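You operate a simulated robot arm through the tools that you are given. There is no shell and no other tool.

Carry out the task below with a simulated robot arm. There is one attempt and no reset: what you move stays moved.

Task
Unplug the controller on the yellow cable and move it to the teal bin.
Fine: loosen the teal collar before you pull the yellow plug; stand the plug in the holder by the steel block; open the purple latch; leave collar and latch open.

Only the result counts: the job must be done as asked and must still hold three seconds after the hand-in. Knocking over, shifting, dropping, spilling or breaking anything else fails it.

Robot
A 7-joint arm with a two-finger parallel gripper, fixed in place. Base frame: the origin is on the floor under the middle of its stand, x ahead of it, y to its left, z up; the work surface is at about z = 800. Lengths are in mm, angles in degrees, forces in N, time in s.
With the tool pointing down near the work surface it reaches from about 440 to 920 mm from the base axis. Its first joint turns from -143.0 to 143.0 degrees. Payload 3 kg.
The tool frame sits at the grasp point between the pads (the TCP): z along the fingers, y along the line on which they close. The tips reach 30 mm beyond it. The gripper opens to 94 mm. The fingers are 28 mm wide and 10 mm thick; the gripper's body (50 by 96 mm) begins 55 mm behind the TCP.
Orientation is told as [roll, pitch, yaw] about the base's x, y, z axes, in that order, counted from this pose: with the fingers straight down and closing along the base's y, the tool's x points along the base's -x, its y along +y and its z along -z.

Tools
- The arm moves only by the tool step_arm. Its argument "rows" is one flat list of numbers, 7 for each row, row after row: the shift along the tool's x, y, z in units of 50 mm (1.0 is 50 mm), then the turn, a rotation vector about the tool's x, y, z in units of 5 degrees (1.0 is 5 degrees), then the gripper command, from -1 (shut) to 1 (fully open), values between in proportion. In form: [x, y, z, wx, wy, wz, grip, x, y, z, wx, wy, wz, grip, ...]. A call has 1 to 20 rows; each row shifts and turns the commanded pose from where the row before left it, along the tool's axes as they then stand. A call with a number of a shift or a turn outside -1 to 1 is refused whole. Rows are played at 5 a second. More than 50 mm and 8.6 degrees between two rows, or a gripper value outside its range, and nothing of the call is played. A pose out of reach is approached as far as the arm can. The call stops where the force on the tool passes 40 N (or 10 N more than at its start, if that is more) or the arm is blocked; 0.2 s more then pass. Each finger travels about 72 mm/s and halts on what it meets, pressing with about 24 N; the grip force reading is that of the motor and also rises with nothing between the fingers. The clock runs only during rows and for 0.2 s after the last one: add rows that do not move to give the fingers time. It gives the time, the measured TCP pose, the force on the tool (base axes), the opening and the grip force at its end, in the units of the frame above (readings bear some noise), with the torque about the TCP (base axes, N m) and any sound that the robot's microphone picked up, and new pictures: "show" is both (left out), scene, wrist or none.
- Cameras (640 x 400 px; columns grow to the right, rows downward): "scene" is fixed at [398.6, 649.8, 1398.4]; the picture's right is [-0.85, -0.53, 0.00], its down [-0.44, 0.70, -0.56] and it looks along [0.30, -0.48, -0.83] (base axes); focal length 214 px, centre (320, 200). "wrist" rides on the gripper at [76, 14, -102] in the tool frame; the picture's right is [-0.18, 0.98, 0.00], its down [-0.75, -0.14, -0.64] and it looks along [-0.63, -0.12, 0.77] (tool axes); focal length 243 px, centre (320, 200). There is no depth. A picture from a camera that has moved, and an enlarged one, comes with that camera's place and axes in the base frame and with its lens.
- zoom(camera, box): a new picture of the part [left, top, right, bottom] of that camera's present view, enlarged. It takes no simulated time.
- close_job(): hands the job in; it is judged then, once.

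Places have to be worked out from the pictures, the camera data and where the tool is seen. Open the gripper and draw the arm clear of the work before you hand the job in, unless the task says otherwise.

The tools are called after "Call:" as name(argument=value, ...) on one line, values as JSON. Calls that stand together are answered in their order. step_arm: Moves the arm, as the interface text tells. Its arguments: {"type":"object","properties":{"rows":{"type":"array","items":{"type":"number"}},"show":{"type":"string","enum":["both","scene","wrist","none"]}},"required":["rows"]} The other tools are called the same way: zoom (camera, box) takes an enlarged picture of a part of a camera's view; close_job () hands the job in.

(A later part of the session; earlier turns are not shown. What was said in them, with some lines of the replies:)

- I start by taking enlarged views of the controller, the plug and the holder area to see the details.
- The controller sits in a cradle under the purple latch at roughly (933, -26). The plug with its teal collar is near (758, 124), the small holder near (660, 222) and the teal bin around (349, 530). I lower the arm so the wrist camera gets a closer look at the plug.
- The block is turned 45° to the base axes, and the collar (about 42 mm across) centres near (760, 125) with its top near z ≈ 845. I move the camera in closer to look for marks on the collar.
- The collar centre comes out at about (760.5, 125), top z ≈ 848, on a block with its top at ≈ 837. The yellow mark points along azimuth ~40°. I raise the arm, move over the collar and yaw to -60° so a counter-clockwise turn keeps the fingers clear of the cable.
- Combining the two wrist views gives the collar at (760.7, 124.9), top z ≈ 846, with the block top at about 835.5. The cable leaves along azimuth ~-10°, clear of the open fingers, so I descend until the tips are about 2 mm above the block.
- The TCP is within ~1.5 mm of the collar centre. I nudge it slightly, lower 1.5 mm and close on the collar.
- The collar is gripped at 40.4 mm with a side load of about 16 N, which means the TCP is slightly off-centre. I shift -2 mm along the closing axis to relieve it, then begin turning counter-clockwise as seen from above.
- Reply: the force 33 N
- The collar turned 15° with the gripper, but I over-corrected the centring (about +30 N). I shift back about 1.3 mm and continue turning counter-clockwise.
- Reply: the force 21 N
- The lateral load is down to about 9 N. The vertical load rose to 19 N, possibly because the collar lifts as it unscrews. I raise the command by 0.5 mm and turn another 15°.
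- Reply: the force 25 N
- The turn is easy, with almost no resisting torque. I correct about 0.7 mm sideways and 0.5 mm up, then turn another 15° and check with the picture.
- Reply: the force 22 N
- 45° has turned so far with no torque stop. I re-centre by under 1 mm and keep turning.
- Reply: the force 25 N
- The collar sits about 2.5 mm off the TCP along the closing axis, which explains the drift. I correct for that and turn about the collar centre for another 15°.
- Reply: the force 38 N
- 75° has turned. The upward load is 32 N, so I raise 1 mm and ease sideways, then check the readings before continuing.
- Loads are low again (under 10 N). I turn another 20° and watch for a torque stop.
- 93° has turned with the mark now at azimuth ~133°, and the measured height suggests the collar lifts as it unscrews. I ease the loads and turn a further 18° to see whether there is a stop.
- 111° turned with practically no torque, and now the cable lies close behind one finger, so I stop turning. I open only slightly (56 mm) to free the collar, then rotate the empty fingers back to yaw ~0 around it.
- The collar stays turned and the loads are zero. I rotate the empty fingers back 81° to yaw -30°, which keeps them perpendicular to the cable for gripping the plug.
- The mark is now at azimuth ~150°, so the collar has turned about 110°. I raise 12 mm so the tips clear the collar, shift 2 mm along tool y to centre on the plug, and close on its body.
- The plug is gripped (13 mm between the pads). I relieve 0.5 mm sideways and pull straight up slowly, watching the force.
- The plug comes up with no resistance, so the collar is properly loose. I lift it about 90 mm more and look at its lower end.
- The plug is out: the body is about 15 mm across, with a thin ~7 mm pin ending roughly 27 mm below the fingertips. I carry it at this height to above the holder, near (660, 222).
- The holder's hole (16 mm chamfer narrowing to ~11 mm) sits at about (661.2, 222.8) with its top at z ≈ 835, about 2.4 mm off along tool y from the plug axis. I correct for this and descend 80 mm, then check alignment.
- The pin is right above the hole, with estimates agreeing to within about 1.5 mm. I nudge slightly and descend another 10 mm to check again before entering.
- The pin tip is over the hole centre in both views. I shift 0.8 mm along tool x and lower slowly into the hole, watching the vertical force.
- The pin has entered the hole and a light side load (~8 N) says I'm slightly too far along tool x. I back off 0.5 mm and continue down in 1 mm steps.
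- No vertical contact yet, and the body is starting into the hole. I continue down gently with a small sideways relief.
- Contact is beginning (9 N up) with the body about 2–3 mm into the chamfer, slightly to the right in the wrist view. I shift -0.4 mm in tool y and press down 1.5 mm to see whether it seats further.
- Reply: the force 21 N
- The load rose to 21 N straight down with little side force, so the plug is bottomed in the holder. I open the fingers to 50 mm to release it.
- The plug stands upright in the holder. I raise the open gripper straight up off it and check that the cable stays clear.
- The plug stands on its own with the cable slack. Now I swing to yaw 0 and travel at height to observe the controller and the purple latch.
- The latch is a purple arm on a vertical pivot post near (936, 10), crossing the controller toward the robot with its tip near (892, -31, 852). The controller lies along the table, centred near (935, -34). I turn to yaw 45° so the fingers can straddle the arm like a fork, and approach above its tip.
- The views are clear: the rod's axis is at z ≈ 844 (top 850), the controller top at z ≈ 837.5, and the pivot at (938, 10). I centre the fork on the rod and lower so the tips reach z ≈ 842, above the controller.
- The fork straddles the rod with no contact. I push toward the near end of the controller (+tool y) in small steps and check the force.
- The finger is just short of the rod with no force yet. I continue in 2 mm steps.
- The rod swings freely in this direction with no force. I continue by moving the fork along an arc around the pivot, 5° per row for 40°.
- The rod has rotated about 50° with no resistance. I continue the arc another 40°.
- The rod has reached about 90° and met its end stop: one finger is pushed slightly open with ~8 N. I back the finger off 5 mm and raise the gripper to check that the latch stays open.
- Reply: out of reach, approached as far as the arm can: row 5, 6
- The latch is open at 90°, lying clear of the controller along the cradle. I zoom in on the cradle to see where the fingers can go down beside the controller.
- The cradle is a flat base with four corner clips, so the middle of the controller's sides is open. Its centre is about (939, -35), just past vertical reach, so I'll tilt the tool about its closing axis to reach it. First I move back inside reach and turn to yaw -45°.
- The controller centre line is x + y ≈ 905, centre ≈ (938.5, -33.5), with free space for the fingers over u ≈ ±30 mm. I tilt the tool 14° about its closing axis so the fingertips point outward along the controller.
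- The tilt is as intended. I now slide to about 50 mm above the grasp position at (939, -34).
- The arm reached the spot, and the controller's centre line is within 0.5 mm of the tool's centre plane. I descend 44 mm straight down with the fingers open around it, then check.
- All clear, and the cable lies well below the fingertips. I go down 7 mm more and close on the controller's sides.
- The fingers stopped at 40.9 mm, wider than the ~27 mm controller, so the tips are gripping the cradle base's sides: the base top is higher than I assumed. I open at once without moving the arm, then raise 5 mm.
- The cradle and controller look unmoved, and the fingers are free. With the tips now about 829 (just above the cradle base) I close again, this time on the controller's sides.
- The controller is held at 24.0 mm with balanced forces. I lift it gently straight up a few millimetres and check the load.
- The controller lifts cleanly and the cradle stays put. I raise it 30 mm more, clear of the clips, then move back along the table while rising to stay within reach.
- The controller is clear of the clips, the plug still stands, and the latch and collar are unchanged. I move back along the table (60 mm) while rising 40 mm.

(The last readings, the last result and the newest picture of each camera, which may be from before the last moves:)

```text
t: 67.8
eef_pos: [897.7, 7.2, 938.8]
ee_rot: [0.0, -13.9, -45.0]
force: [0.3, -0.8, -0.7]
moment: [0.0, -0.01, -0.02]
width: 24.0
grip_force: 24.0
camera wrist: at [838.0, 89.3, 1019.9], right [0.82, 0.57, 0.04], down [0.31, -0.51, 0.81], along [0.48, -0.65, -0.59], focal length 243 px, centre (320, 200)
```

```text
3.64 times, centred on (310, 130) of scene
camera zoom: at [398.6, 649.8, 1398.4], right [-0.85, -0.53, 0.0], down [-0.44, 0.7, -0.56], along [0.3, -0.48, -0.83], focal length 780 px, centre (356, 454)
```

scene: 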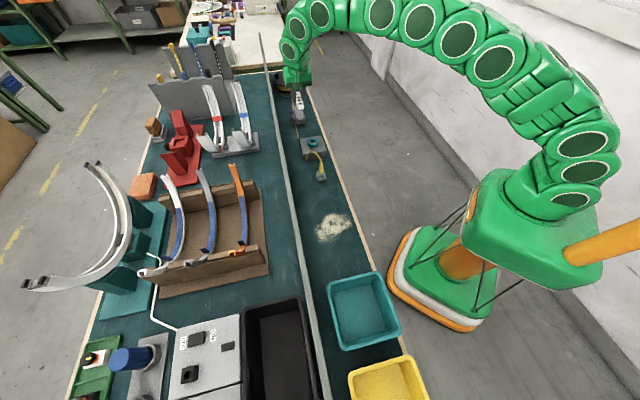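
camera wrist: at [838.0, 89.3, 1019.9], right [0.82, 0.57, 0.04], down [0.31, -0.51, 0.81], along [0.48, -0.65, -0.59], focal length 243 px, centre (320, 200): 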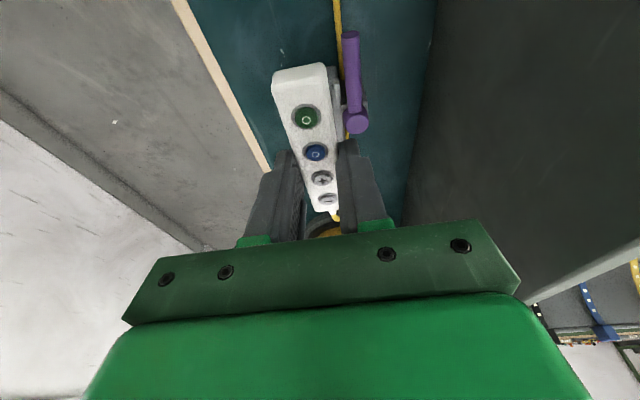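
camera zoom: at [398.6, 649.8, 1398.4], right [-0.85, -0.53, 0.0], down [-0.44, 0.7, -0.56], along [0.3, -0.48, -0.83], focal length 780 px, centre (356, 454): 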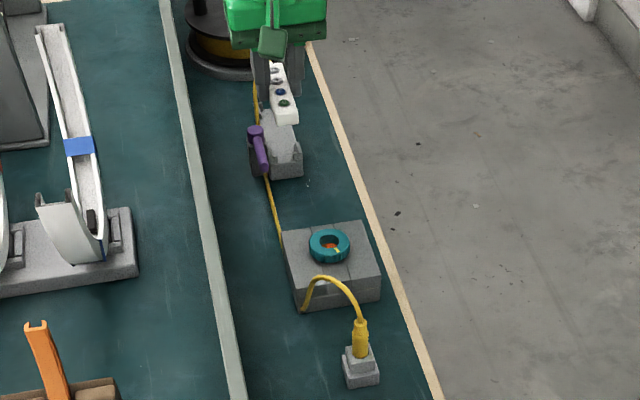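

The latch, collar and plug all remain as left. I raise to about z = 987 and carry the controller along the table toward the bin, passing well above the plug.

Call:
step_arm(rows=[0.427, 0, -0.354, 0, 0, 0, -1, 0.427, 0, -0.354, 0, 0, 0, -1, 0.427, 0, -0.354, 0, 0, 0, -1, 0.427, 0, -0.354, 0, 0, 0, -1, 0.58, -0.08, -0.145, 0, 0, 0, -1, 0.58, -0.08, -0.145, 0, 0, 0, -1, 0.58, -0.08, -0.145, 0, 0, 0, -1, 0.58, -0.08, -0.145, 0, 0, 0, -1, 0, 0, 0, 0, 0, 0, -1], show="both")

Call:
zoom(camera="scene", box=[270, 75, 350, 195])

```text
t: 69.8
eef_pos: [730.0, 151.6, 987.3]
ee_rot: [-0.1, -14.0, -45.0]
force: [0.3, 0.1, 0.0]
moment: [-0.03, 0.04, 0.0]
width: 24.0
grip_force: 24.2
camera wrist: at [670.9, 232.7, 1067.8], right [0.82, 0.57, 0.04], down [0.31, -0.51, 0.81], along [0.48, -0.65, -0.59], focal length 243 px, centre (320, 200)
```

scene: 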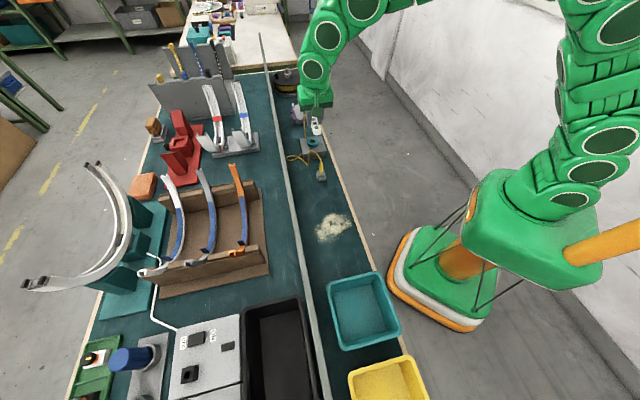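
wrist: 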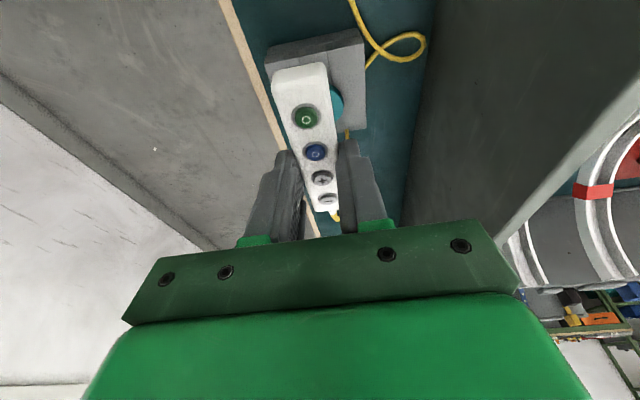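

```text
3.33 times, centred on (310, 135) of scene
camera zoom: at [398.6, 649.8, 1398.4], right [-0.85, -0.53, 0.0], down [-0.44, 0.7, -0.56], along [0.3, -0.48, -0.83], focal length 715 px, centre (353, 417)
```

zoom: 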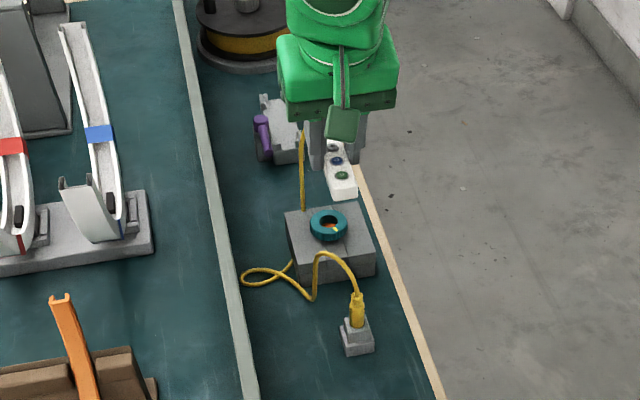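

The cable simply forms loose loops on the table. I continue toward the bin, shifting a little to the robot side to avoid passing directly over the plug.

Call:
step_arm(rows=[0.5, -0.2, -0.135, 0, 0, 0, -1, 0.5, -0.2, -0.135, 0, 0, 0, -1, 0.6, -0.1, -0.155, 0, 0, 0, -1, 0.6, 0, -0.15, 0, 0, 0, -1, 0.6, 0, -0.15, 0, 0, 0, -1, 0.6, 0, -0.15, 0, 0, 0, -1, 0.6, 0, -0.15, 0, 0, 0, -1, 0, 0, 0, 0, 0, 0, -1], show="both")

Call:
zoom(camera="scene", box=[270, 85, 370, 225])

```text
t: 71.6
eef_pos: [568.0, 281.1, 988.8]
ee_rot: [0.0, -14.0, -45.1]
force: [-1.3, -0.4, -0.5]
moment: [0.0, -0.03, -0.03]
width: 23.8
grip_force: 24.3
camera wrist: at [507.1, 361.9, 1070.0], right [0.82, 0.57, 0.04], down [0.31, -0.51, 0.81], along [0.48, -0.65, -0.59], focal length 243 px, centre (320, 200)
```

scene: 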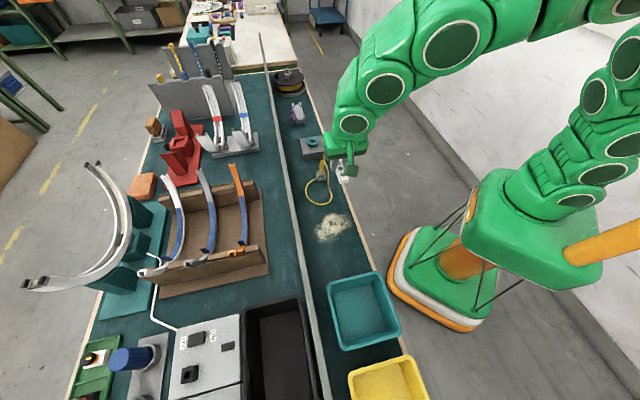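
wrist: 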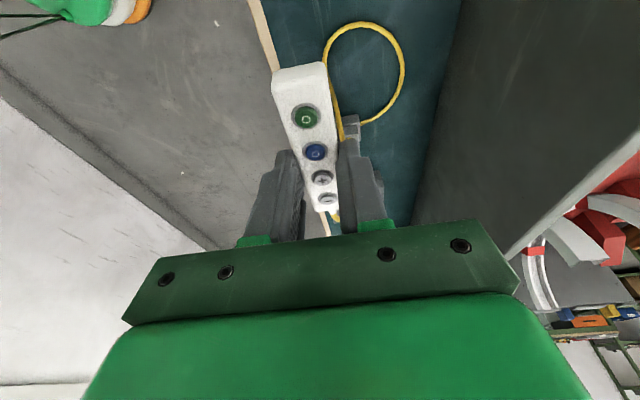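

```text
2.86 times, centred on (320, 155) of scene
camera zoom: at [398.6, 649.8, 1398.4], right [-0.85, -0.53, 0.0], down [-0.44, 0.7, -0.56], along [0.3, -0.48, -0.83], focal length 613 px, centre (320, 329)
```

zoom: 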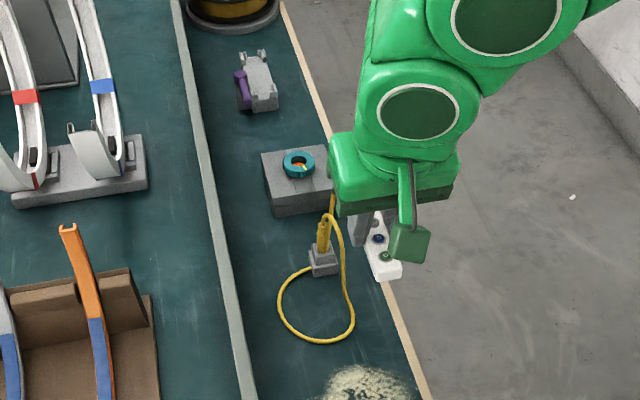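

The controller is past the plug, which still stands. I rotate about the vertical to yaw 0 (so the controller lies along the bin's diagonal, cable end toward the plug side), then move over the bin at (354, 537).

Call:
step_arm(rows=[0, 0, 0, -0.242, 0, -0.97, -1, 0, 0, 0, -0.242, 0, -0.97, -1, 0, 0, 0, -0.242, 0, -0.97, -1, 0, 0, 0, -0.242, 0, -0.97, -1, 0, 0, 0, -0.242, 0, -0.97, -1, 0, 0, 0, -0.242, 0, -0.97, -1, 0, 0, 0, -0.242, 0, -0.97, -1, 0, 0, 0, -0.242, 0, -0.97, -1, 0, 0, 0, -0.242, 0, -0.97, -1, 0.461, 0.569, -0.115, 0, 0, 0, -1, 0.461, 0.569, -0.115, 0, 0, 0, -1, 0.461, 0.569, -0.115, 0, 0, 0, -1, 0.461, 0.569, -0.115, 0, 0, 0, -1, 0.461, 0.569, -0.115, 0, 0, 0, -1, 0, 0, 0, 0, 0, 0, -1], show="both")

```text
t: 74.8
eef_pos: [447.2, 424.0, 989.5]
ee_rot: [0.0, -14.0, -0.1]
force: [0.5, 0.4, 0.6]
moment: [0.04, -0.03, -0.02]
width: 23.9
grip_force: 24.6
camera wrist: at [347.7, 438.1, 1070.5], right [0.18, 0.98, 0.04], down [0.58, -0.14, 0.81], along [0.8, -0.12, -0.59], focal length 243 px, centre (320, 200)
```

scene: 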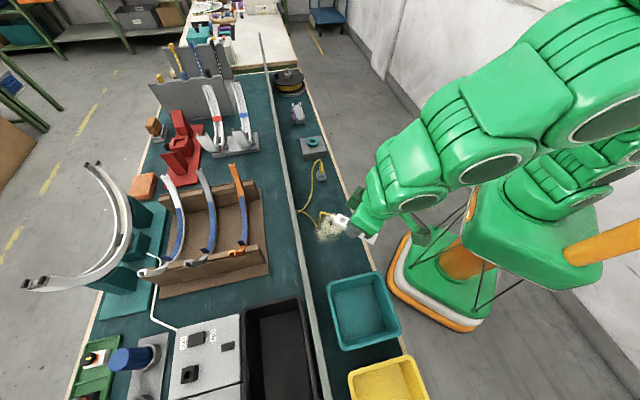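
wrist: 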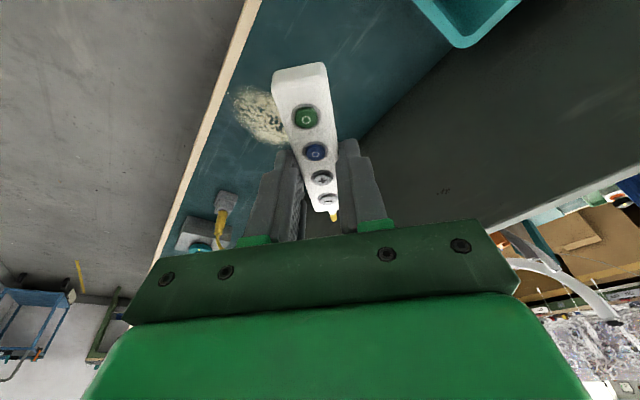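

The controller is approaching the bin at a safe height. I move the last ~150 mm to centre it over the bin at about (351, 536).

Call:
step_arm(rows=[0.466, 0.56, -0.116, 0, 0, 0, -1, 0.466, 0.56, -0.116, 0, 0, 0, -1, 0.466, 0.56, -0.116, 0, 0, 0, -1, 0.466, 0.56, -0.116, 0, 0, 0, -1, 0, 0, 0, 0, 0, 0, -1], show="both")

Call:
zoom(camera="scene", box=[280, 200, 440, 380])

Call:
zoom(camera="scene", box=[270, 90, 350, 230])

```text
t: 76.0
eef_pos: [349.8, 533.0, 988.4]
ee_rot: [-0.1, -14.0, -0.1]
force: [1.4, -0.3, -0.3]
moment: [0.01, 0.02, 0.03]
width: 24.1
grip_force: 24.5
camera wrist: at [251.8, 549.4, 1069.7], right [0.18, 0.98, 0.05], down [0.58, -0.14, 0.81], along [0.8, -0.12, -0.59], focal length 243 px, centre (320, 200)
```

scene: 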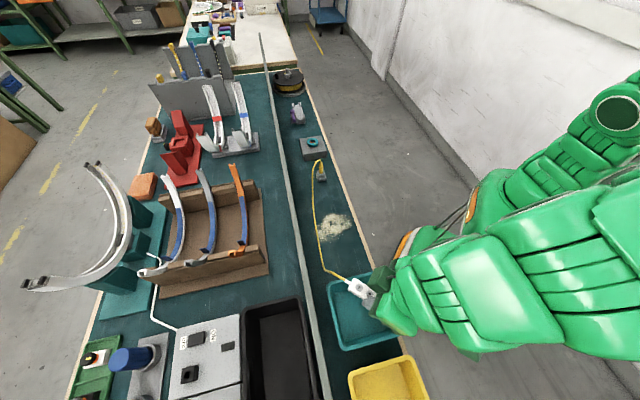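
wrist: 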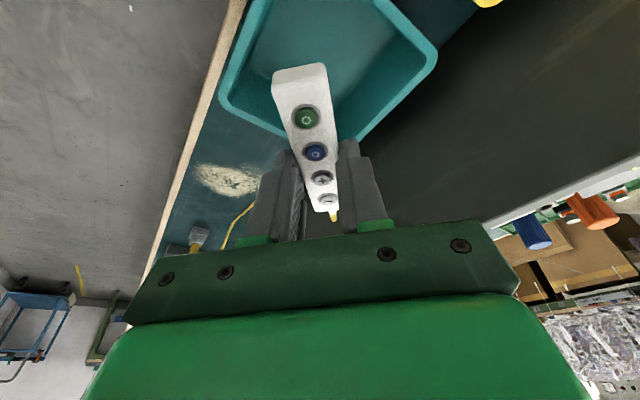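

```text
2.22 times, centred on (360, 290) of scene
camera zoom: at [398.6, 649.8, 1398.4], right [-0.85, -0.53, 0.0], down [-0.44, 0.7, -0.56], along [0.3, -0.48, -0.83], focal length 477 px, centre (231, 0)
```

zoom: 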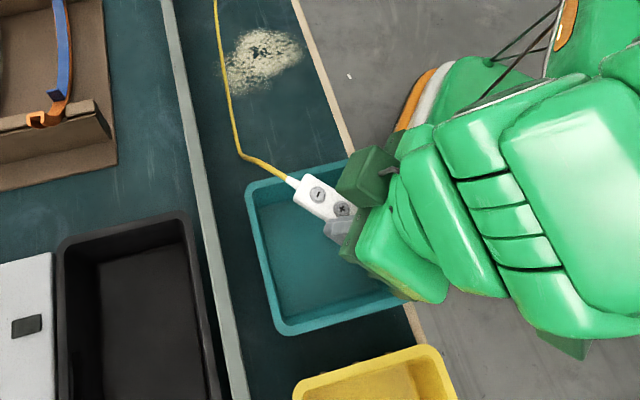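

```text
2.86 times, centred on (310, 160) of scene
camera zoom: at [398.6, 649.8, 1398.4], right [-0.85, -0.53, 0.0], down [-0.44, 0.7, -0.56], along [0.3, -0.48, -0.83], focal length 613 px, centre (349, 314)
```

zoom: 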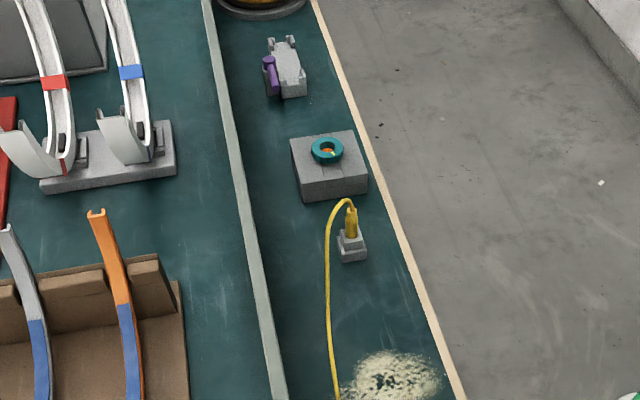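

The rim centre works out to about (356, 537), so I shift ~5 mm to centre the controller on the bin's diagonal, then descend 80 mm to just above the rim and check.

Call:
step_arm(rows=[-0.107, 0.05, 0.027, 0, 0, 0, -1, 0.077, 0, 0.31, 0, 0, 0, -1, 0.077, 0, 0.31, 0, 0, 0, -1, 0.077, 0, 0.31, 0, 0, 0, -1, 0.077, 0, 0.31, 0, 0, 0, -1, 0.077, 0, 0.31, 0, 0, 0, -1, 0, 0, 0, 0, 0, 0, -1], show="both")

Call:
zoom(camera="scene", box=[300, 230, 420, 370])

Call:
zoom(camera="scene", box=[290, 120, 350, 220])

```text
t: 77.6
eef_pos: [357.0, 537.4, 908.0]
ee_rot: [-0.1, -14.0, -0.1]
force: [-0.9, -0.4, -0.5]
moment: [0.01, 0.0, 0.01]
width: 23.9
grip_force: 23.9
camera wrist: at [258.5, 552.3, 989.8], right [0.18, 0.98, 0.05], down [0.58, -0.14, 0.81], along [0.8, -0.12, -0.59], focal length 243 px, centre (320, 200)
```

scene: 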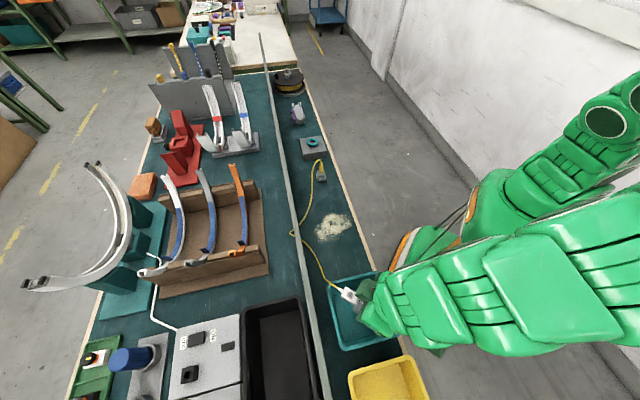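
wrist: 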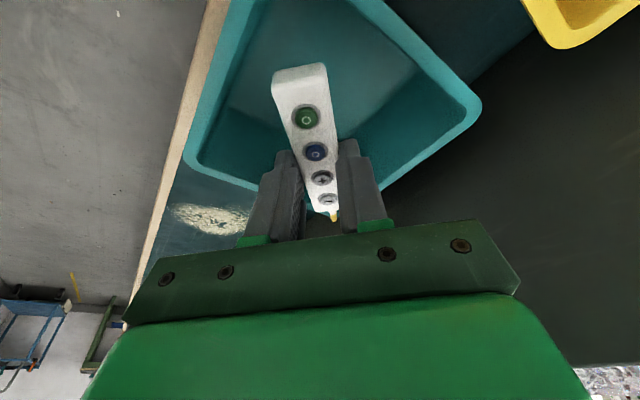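

```text
2.86 times, centred on (360, 300) of scene
camera zoom: at [398.6, 649.8, 1398.4], right [-0.85, -0.53, 0.0], down [-0.44, 0.7, -0.56], along [0.3, -0.48, -0.83], focal length 613 px, centre (206, -86)
```

zoom: 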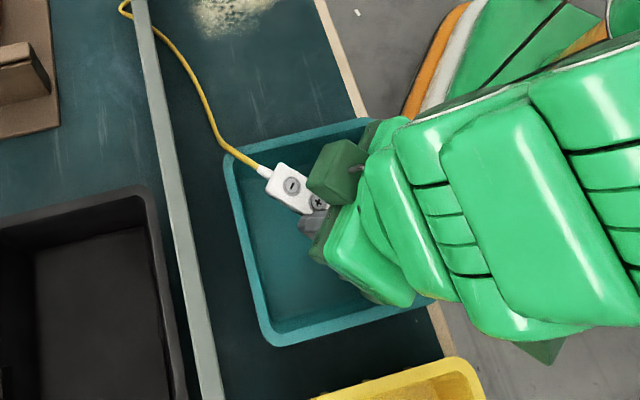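

```text
4.00 times, centred on (320, 170) of scene
camera zoom: at [398.6, 649.8, 1398.4], right [-0.85, -0.53, 0.0], down [-0.44, 0.7, -0.56], along [0.3, -0.48, -0.83], focal length 858 px, centre (320, 320)
```

zoom: 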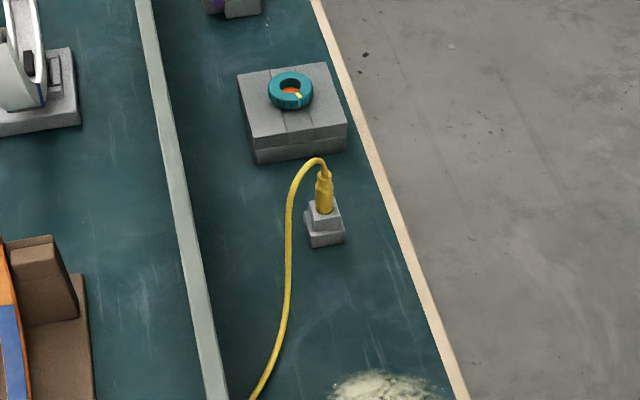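

The rim centre is confirmed at about (356, 539), z ≈ 865, and the controller is within the opening. I lower 50 mm into the bin.

Call:
step_arm(rows=[0.0605, 0.02, 0.2425, 0, 0, 0, -1, 0.0605, 0.02, 0.2425, 0, 0, 0, -1, 0.0605, 0, 0.2425, 0, 0, 0, -1, 0.0605, 0, 0.2425, 0, 0, 0, -1, 0, 0, 0, 0, 0, 0, -1], show="both")

Call:
zoom(camera="scene", box=[300, 230, 420, 370])

```text
t: 78.8
eef_pos: [356.5, 538.7, 857.1]
ee_rot: [0.0, -14.0, 0.0]
force: [0.4, -1.2, -0.7]
moment: [-0.01, -0.02, 0.02]
width: 23.7
grip_force: 23.8
camera wrist: at [258.6, 554.2, 939.9], right [0.18, 0.98, 0.04], down [0.58, -0.14, 0.81], along [0.8, -0.12, -0.59], focal length 243 px, centre (320, 200)
```

scene: 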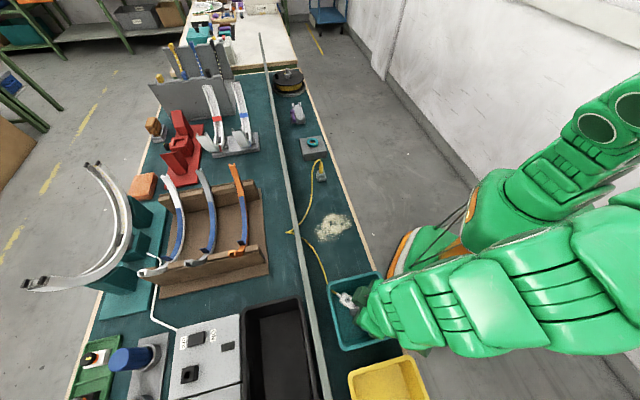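
wrist: 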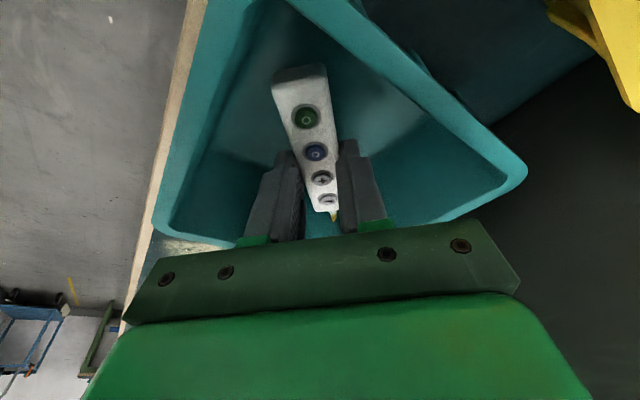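

```text
2.86 times, centred on (360, 300) of scene
camera zoom: at [398.6, 649.8, 1398.4], right [-0.85, -0.53, 0.0], down [-0.44, 0.7, -0.56], along [0.3, -0.48, -0.83], focal length 613 px, centre (206, -86)
```

zoom: 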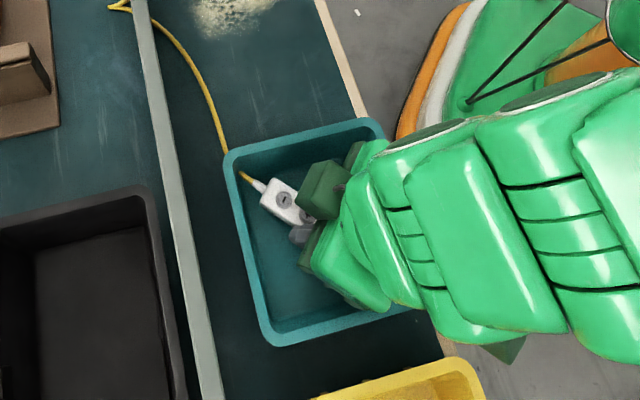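

The controller is well inside the bin with no contact force. I lower in 3 mm steps until the bottom touches.

Call:
step_arm(rows=[0.0145, 0, 0.058, 0, 0, 0, -1, 0.0145, 0, 0.058, 0, 0, 0, -1, 0.0145, 0, 0.058, 0, 0, 0, -1, 0.0145, 0, 0.058, 0, 0, 0, -1], show="none")

```text
t: 79.8
eef_pos: [356.6, 538.8, 846.5]
ee_rot: [0.0, -13.9, 0.1]
force: [-0.4, -0.3, 0.1]
moment: [-0.01, 0.01, 0.0]
width: 24.1
grip_force: 24.1
```

Still no contact, so I continue another few millimetres in 1.5 mm steps.

Call:
step_arm(rows=[0.0073, 0, 0.029, 0, 0, 0, -1, 0.0073, 0, 0.029, 0, 0, 0, -1, 0.0073, 0, 0.029, 0, 0, 0, -1, 0, 0, 0, 0, 0, 0, -1], show="none")

```text
t: 80.8
eef_pos: [356.3, 539.7, 841.7]
ee_rot: [-0.1, -14.0, 0.0]
force: [-0.1, 0.3, -1.2]
moment: [-0.02, 0.01, 0.0]
width: 23.9
grip_force: 24.1
```

Call:
step_arm(rows=[0.005, 0, 0.02, 0, 0, 0, -1, 0.005, 0, 0.02, 0, 0, 0, -1, 0.005, 0, 0.02, 0, 0, 0, -1, 0, 0, 0, 0, 0, 0, -1], show="wrist")

Call:
zoom(camera="wrist", box=[230, 20, 410, 240])

```text
t: 81.8
eef_pos: [357.6, 540.0, 837.5]
ee_rot: [0.1, -14.0, 0.1]
force: [0.6, -0.3, 0.8]
moment: [0.01, -0.08, -0.02]
width: 23.4
grip_force: 24.2
camera wrist: at [258.3, 554.2, 920.2], right [0.18, 0.98, 0.04], down [0.58, -0.14, 0.81], along [0.8, -0.12, -0.59], focal length 243 px, centre (320, 200)
```

wrist: 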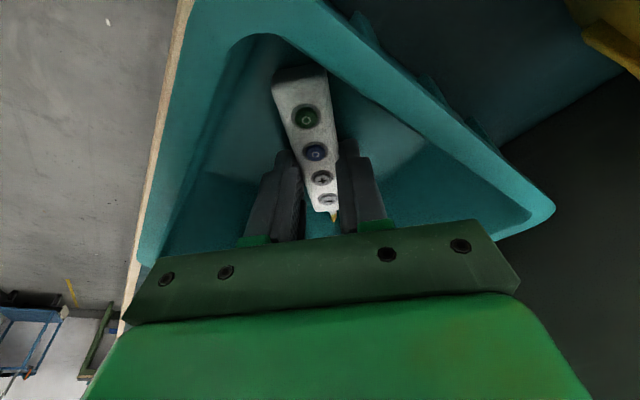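

```text
1.82 times, centred on (320, 130) of wrist
camera zoom: at [258.3, 554.2, 920.2], right [0.18, 0.98, 0.04], down [0.58, -0.14, 0.81], along [0.8, -0.12, -0.59], focal length 441 px, centre (320, 327)
```

zoom: 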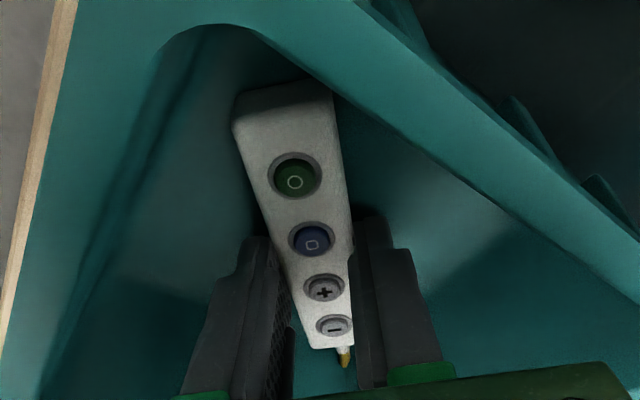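

Call:
step_arm(rows=[0.005, 0, 0.02, 0, 0, 0, -1, 0, 0, 0, 0, 0, 0, -1], show="none")

```text
t: 82.4
eef_pos: [357.6, 538.8, 838.8]
ee_rot: [0.1, -13.9, 0.0]
force: [-2.6, -2.6, 20.3]
moment: [-0.09, -0.03, 0.01]
width: 24.0
grip_force: 24.1
```

The controller has touched the bin floor (20 N up). I ease off 0.7 mm and open the fingers to 40 mm.

Call:
step_arm(rows=[-0.0034, 0, -0.0136, 0, 0, 0, -1, 0, 0, 0, 0, 0, 0, -0.4, 0, 0, 0, 0, 0, 0, -0.15, 0, 0, 0, 0, 0, 0, -0.15, 0, 0, 0, 0, 0, 0, -0.15], show="both")

Call:
zoom(camera="wrist", box=[230, 20, 410, 240])

Call:
zoom(camera="scene", box=[290, 120, 350, 260])

```text
t: 83.6
eef_pos: [357.6, 538.2, 838.4]
ee_rot: [0.0, -14.0, 0.0]
force: [-0.4, -0.3, -0.5]
moment: [0.02, 0.0, -0.02]
width: 40.1
grip_force: 0.1
camera wrist: at [258.4, 553.9, 919.9], right [0.18, 0.98, 0.04], down [0.58, -0.14, 0.81], along [0.8, -0.12, -0.59], focal length 243 px, centre (320, 200)
```

scene: 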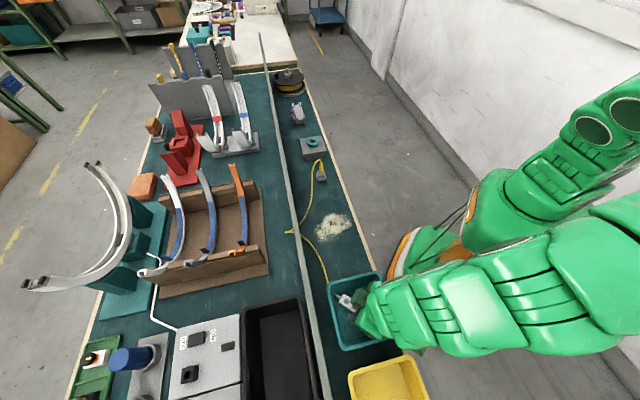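
wrist: 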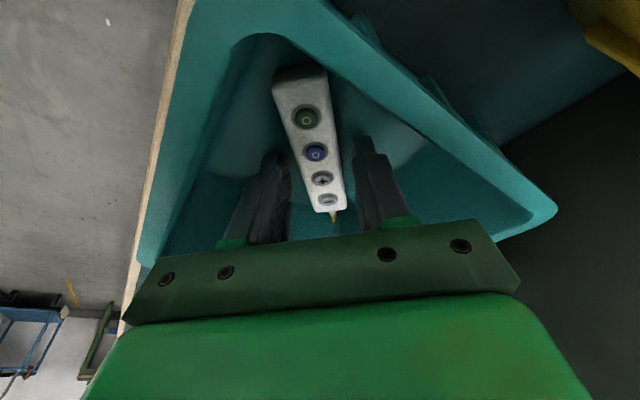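

```text
1.82 times, centred on (320, 130) of wrist
camera zoom: at [258.4, 553.9, 919.9], right [0.18, 0.98, 0.04], down [0.58, -0.14, 0.81], along [0.8, -0.12, -0.59], focal length 441 px, centre (320, 327)
```

zoom: 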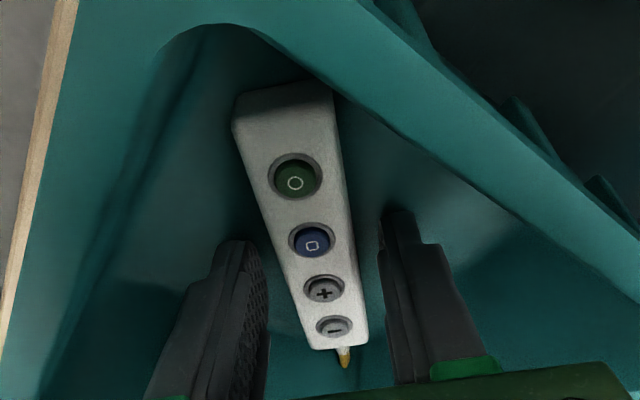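

```text
2.86 times, centred on (320, 190) of scene
camera zoom: at [398.6, 649.8, 1398.4], right [-0.85, -0.53, 0.0], down [-0.44, 0.7, -0.56], along [0.3, -0.48, -0.83], focal length 613 px, centre (320, 229)
```

zoom: 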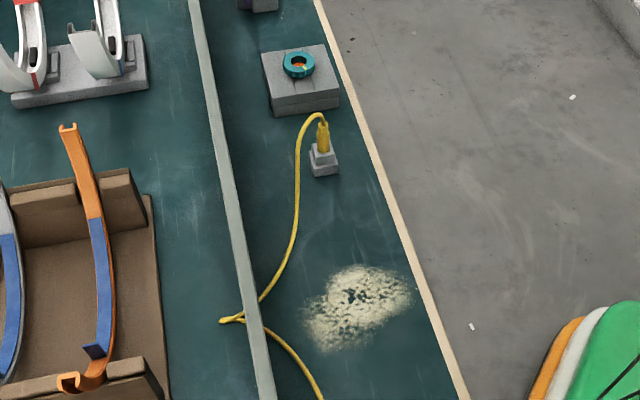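

The controller is released on the bin floor and the plug still stands. I withdraw straight up.

Call:
step_arm(rows=[-0.03, 0, -0.12, 0, 0, 0, -0.15, -0.058, 0, -0.2328, 0, 0, 0, -0.15, -0.097, 0, -0.388, 0, 0, 0, -0.15, -0.121, 0, -0.485, 0, 0, 0, -0.15, -0.121, 0, -0.485, 0, 0, 0, -0.15, -0.121, 0, -0.485, 0, 0, 0, -0.15, -0.121, 0, -0.485, 0, 0, 0, -0.15, 0, 0, 0, 0, 0, 0, -0.15], show="both")

Call:
zoom(camera="wrist", box=[220, 0, 440, 200])

Call:
zoom(camera="scene", box=[300, 230, 420, 370])

```text
t: 85.4
eef_pos: [358.1, 538.5, 976.0]
ee_rot: [0.0, -14.0, 0.1]
force: [-0.3, -0.1, 0.3]
moment: [0.01, -0.01, -0.02]
width: 40.3
grip_force: 0.0
camera wrist: at [258.5, 554.1, 1057.8], right [0.18, 0.98, 0.04], down [0.58, -0.14, 0.81], along [0.8, -0.12, -0.59], focal length 243 px, centre (320, 200)
```

scene: 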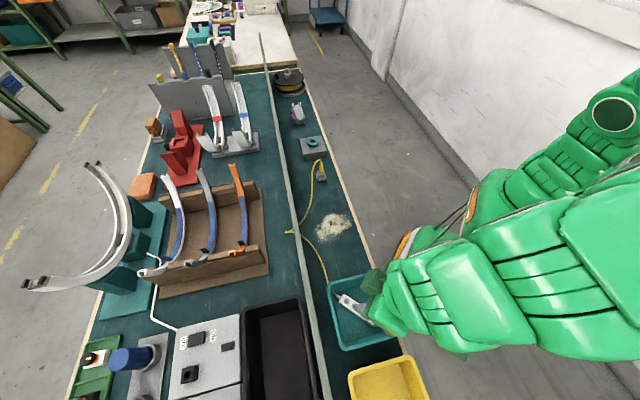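
wrist: 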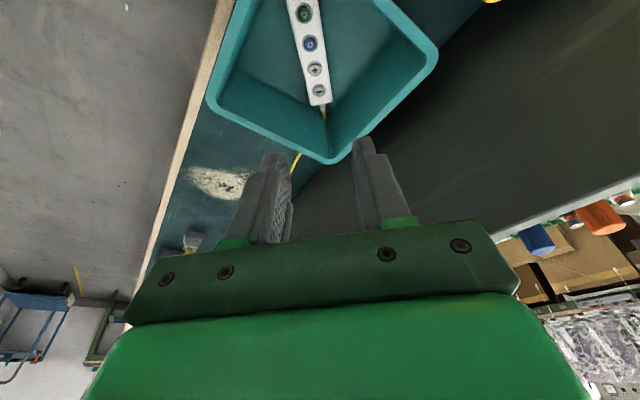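

```text
2.00 times, centred on (330, 100) of wrist
camera zoom: at [258.5, 554.1, 1057.8], right [0.18, 0.98, 0.04], down [0.58, -0.14, 0.81], along [0.8, -0.12, -0.59], focal length 485 px, centre (300, 400)
```

zoom: 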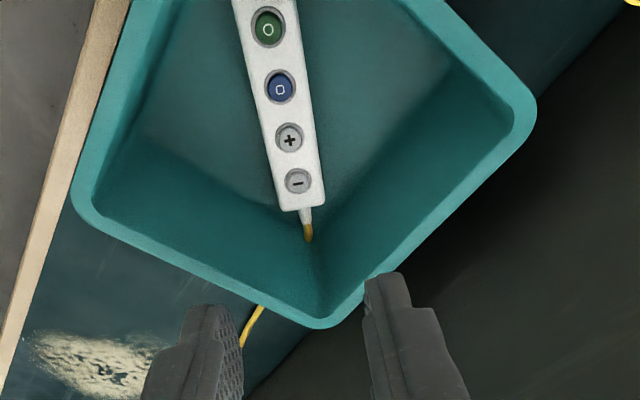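

```text
2.86 times, centred on (360, 300) of scene
camera zoom: at [398.6, 649.8, 1398.4], right [-0.85, -0.53, 0.0], down [-0.44, 0.7, -0.56], along [0.3, -0.48, -0.83], focal length 613 px, centre (206, -86)
```

zoom: 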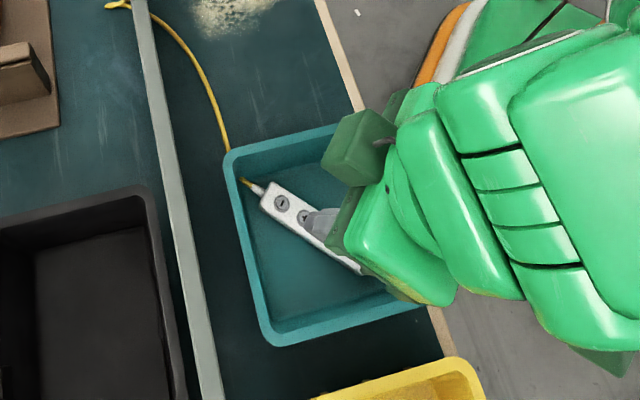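

The controller lies flat in the teal bin. I remove the tilt, open the gripper fully and draw the arm back and up, clear of the work.

Call:
step_arm(rows=[0, 0, 0, 0, 0.7, 0, 0.2, 0, 0, 0, 0, 0.7, 0, 0.5, 0, 0, 0, 0, 0.7, 0, 0.8, 0, 0, 0, 0, 0.7, 0, 1, -0.384, -0.577, -0.3, 0, 0, 0, 1, -0.384, -0.577, -0.3, 0, 0, 0, 1, -0.384, -0.577, -0.3, 0, 0, 0, 1, -0.384, -0.577, -0.3, 0, 0, 0, 1, -0.384, -0.577, -0.3, 0, 0, 0, 1, -0.384, -0.577, -0.3, 0, 0, 0, 1, -0.384, -0.577, -0.3, 0, 0, 0, 1, -0.384, -0.577, -0.3, 0, 0, 0, 1, 0, 0, 0, 0, 0, 0, 1], show="both")

Call:
zoom(camera="scene", box=[300, 230, 440, 390])

Call:
zoom(camera="scene", box=[280, 85, 340, 195])

```text
t: 88.2
eef_pos: [511.3, 308.8, 1096.4]
ee_rot: [-0.1, -0.1, 0.0]
force: [0.4, -0.2, 0.1]
moment: [-0.01, 0.05, 0.04]
width: 94.2
grip_force: 0.0
camera wrist: at [434.4, 323.8, 1199.9], right [0.18, 0.98, 0.0], down [0.75, -0.14, 0.64], along [0.63, -0.12, -0.77], focal length 243 px, centre (320, 200)
```

scene: 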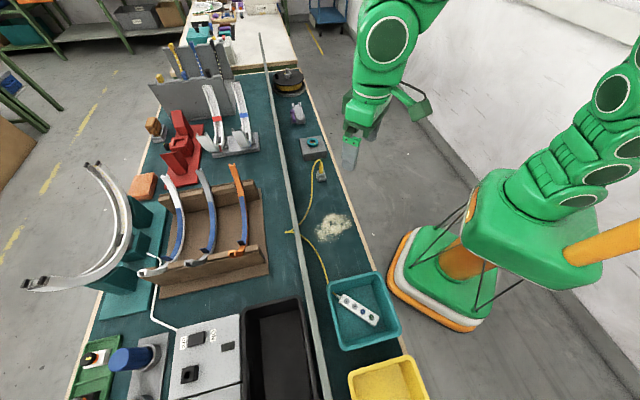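
wrist: 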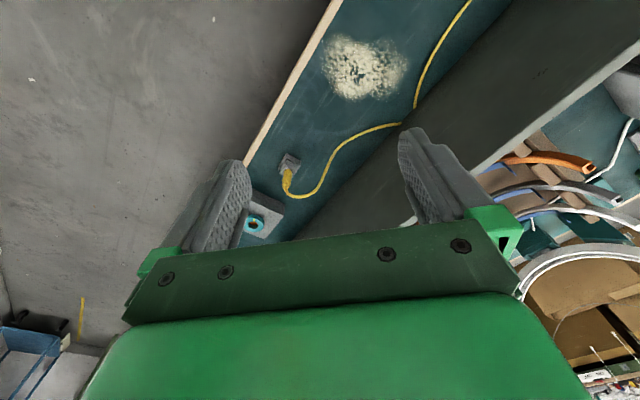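

```text
2.50 times, centred on (370, 310) of scene
camera zoom: at [398.6, 649.8, 1398.4], right [-0.85, -0.53, 0.0], down [-0.44, 0.7, -0.56], along [0.3, -0.48, -0.83], focal length 536 px, centre (195, -75)
```

zoom: 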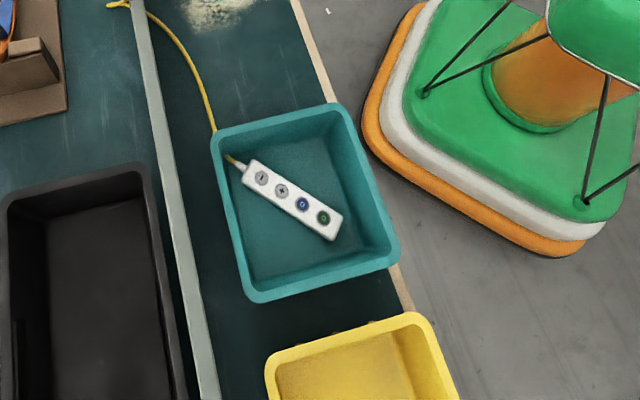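

```text
3.64 times, centred on (310, 140) of scene
camera zoom: at [398.6, 649.8, 1398.4], right [-0.85, -0.53, 0.0], down [-0.44, 0.7, -0.56], along [0.3, -0.48, -0.83], focal length 780 px, centre (356, 418)
```

zoom: 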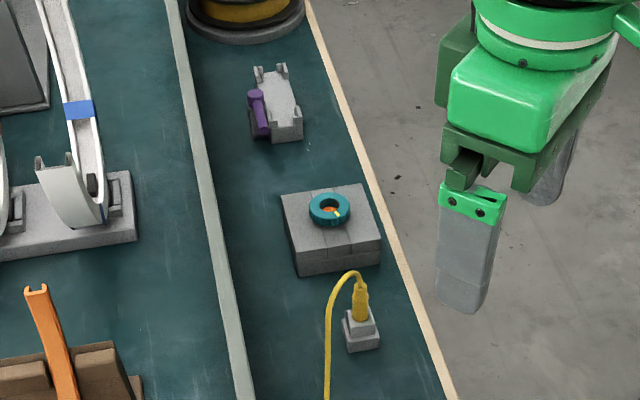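

Call:
zoom(camera="scene", box=[298, 130, 342, 190])

Call:
zoom(camera="wrist", box=[230, 130, 330, 245])

Call:
zoom(camera="scene", box=[280, 90, 320, 140])

```text
6.67 times, centred on (320, 160) of scene
camera zoom: at [398.6, 649.8, 1398.4], right [-0.85, -0.53, 0.0], down [-0.44, 0.7, -0.56], along [0.3, -0.48, -0.83], focal length 1430 px, centre (320, 467)
```

zoom: 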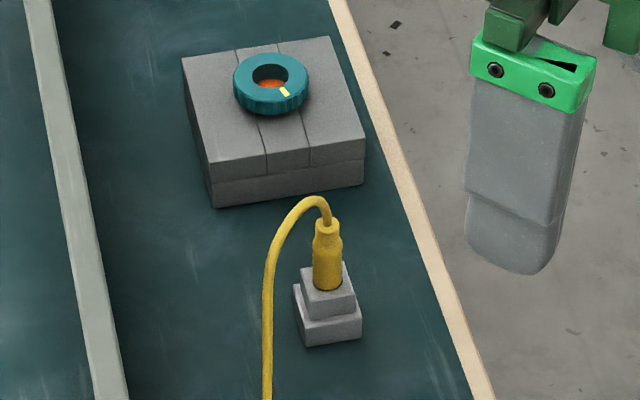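

```text
3.48 times, centred on (280, 188) of wrist
camera zoom: at [434.4, 323.8, 1199.9], right [0.18, 0.98, 0.0], down [0.75, -0.14, 0.64], along [0.63, -0.12, -0.77], focal length 844 px, centre (459, 244)
```

zoom: 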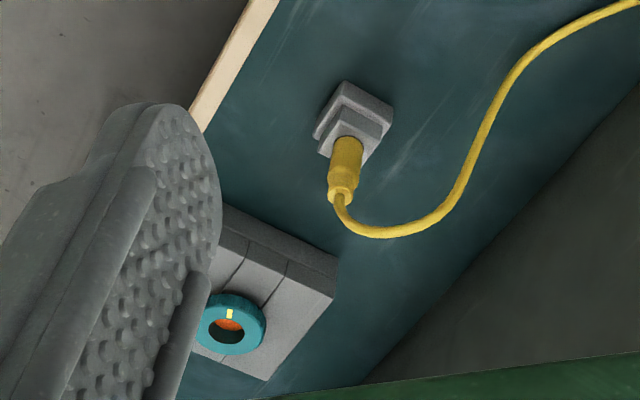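

```text
8.00 times, centred on (300, 115) of scene
camera zoom: at [398.6, 649.8, 1398.4], right [-0.85, -0.53, 0.0], down [-0.44, 0.7, -0.56], along [0.3, -0.48, -0.83], focal length 1716 px, centre (480, 880)
```

zoom: 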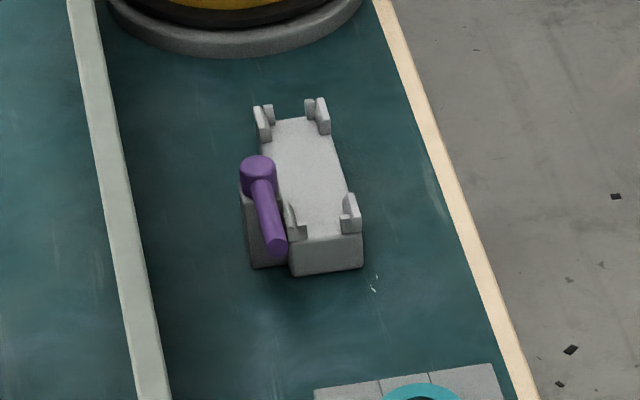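

Everything checks out. The controller lies in the teal bin and the plug stands upright in the holder. The collar is turned loose, the purple latch is open, and the gripper is open and clear. I hand the job in.

Call:
close_job()

```text
The job is handed in.
```

The controller is in the teal bin, and I've handed the job in. I don't have the judging result.

- **Collar:** I turned the teal collar about 110° counter-clockwise before pulling the plug. It met no end stop, and the plug then came out with no resistance. It is left loose.
- **Plug:** the yellow plug stands upright in the holder by the steel block and was still standing in the last picture.
- **Latch:** I swung the purple latch about 90° to its stop, clear of the cradle, and left it open.
- **Controller:** it lies flat on the bin floor, with its cable still attached and slack.

On the first try at grasping the controller, the fingers closed on the sides of its cradle instead. I opened them straight away, and the pictures afterwards showed nothing had moved.

The gripper is open and the arm is drawn back clear of the work.
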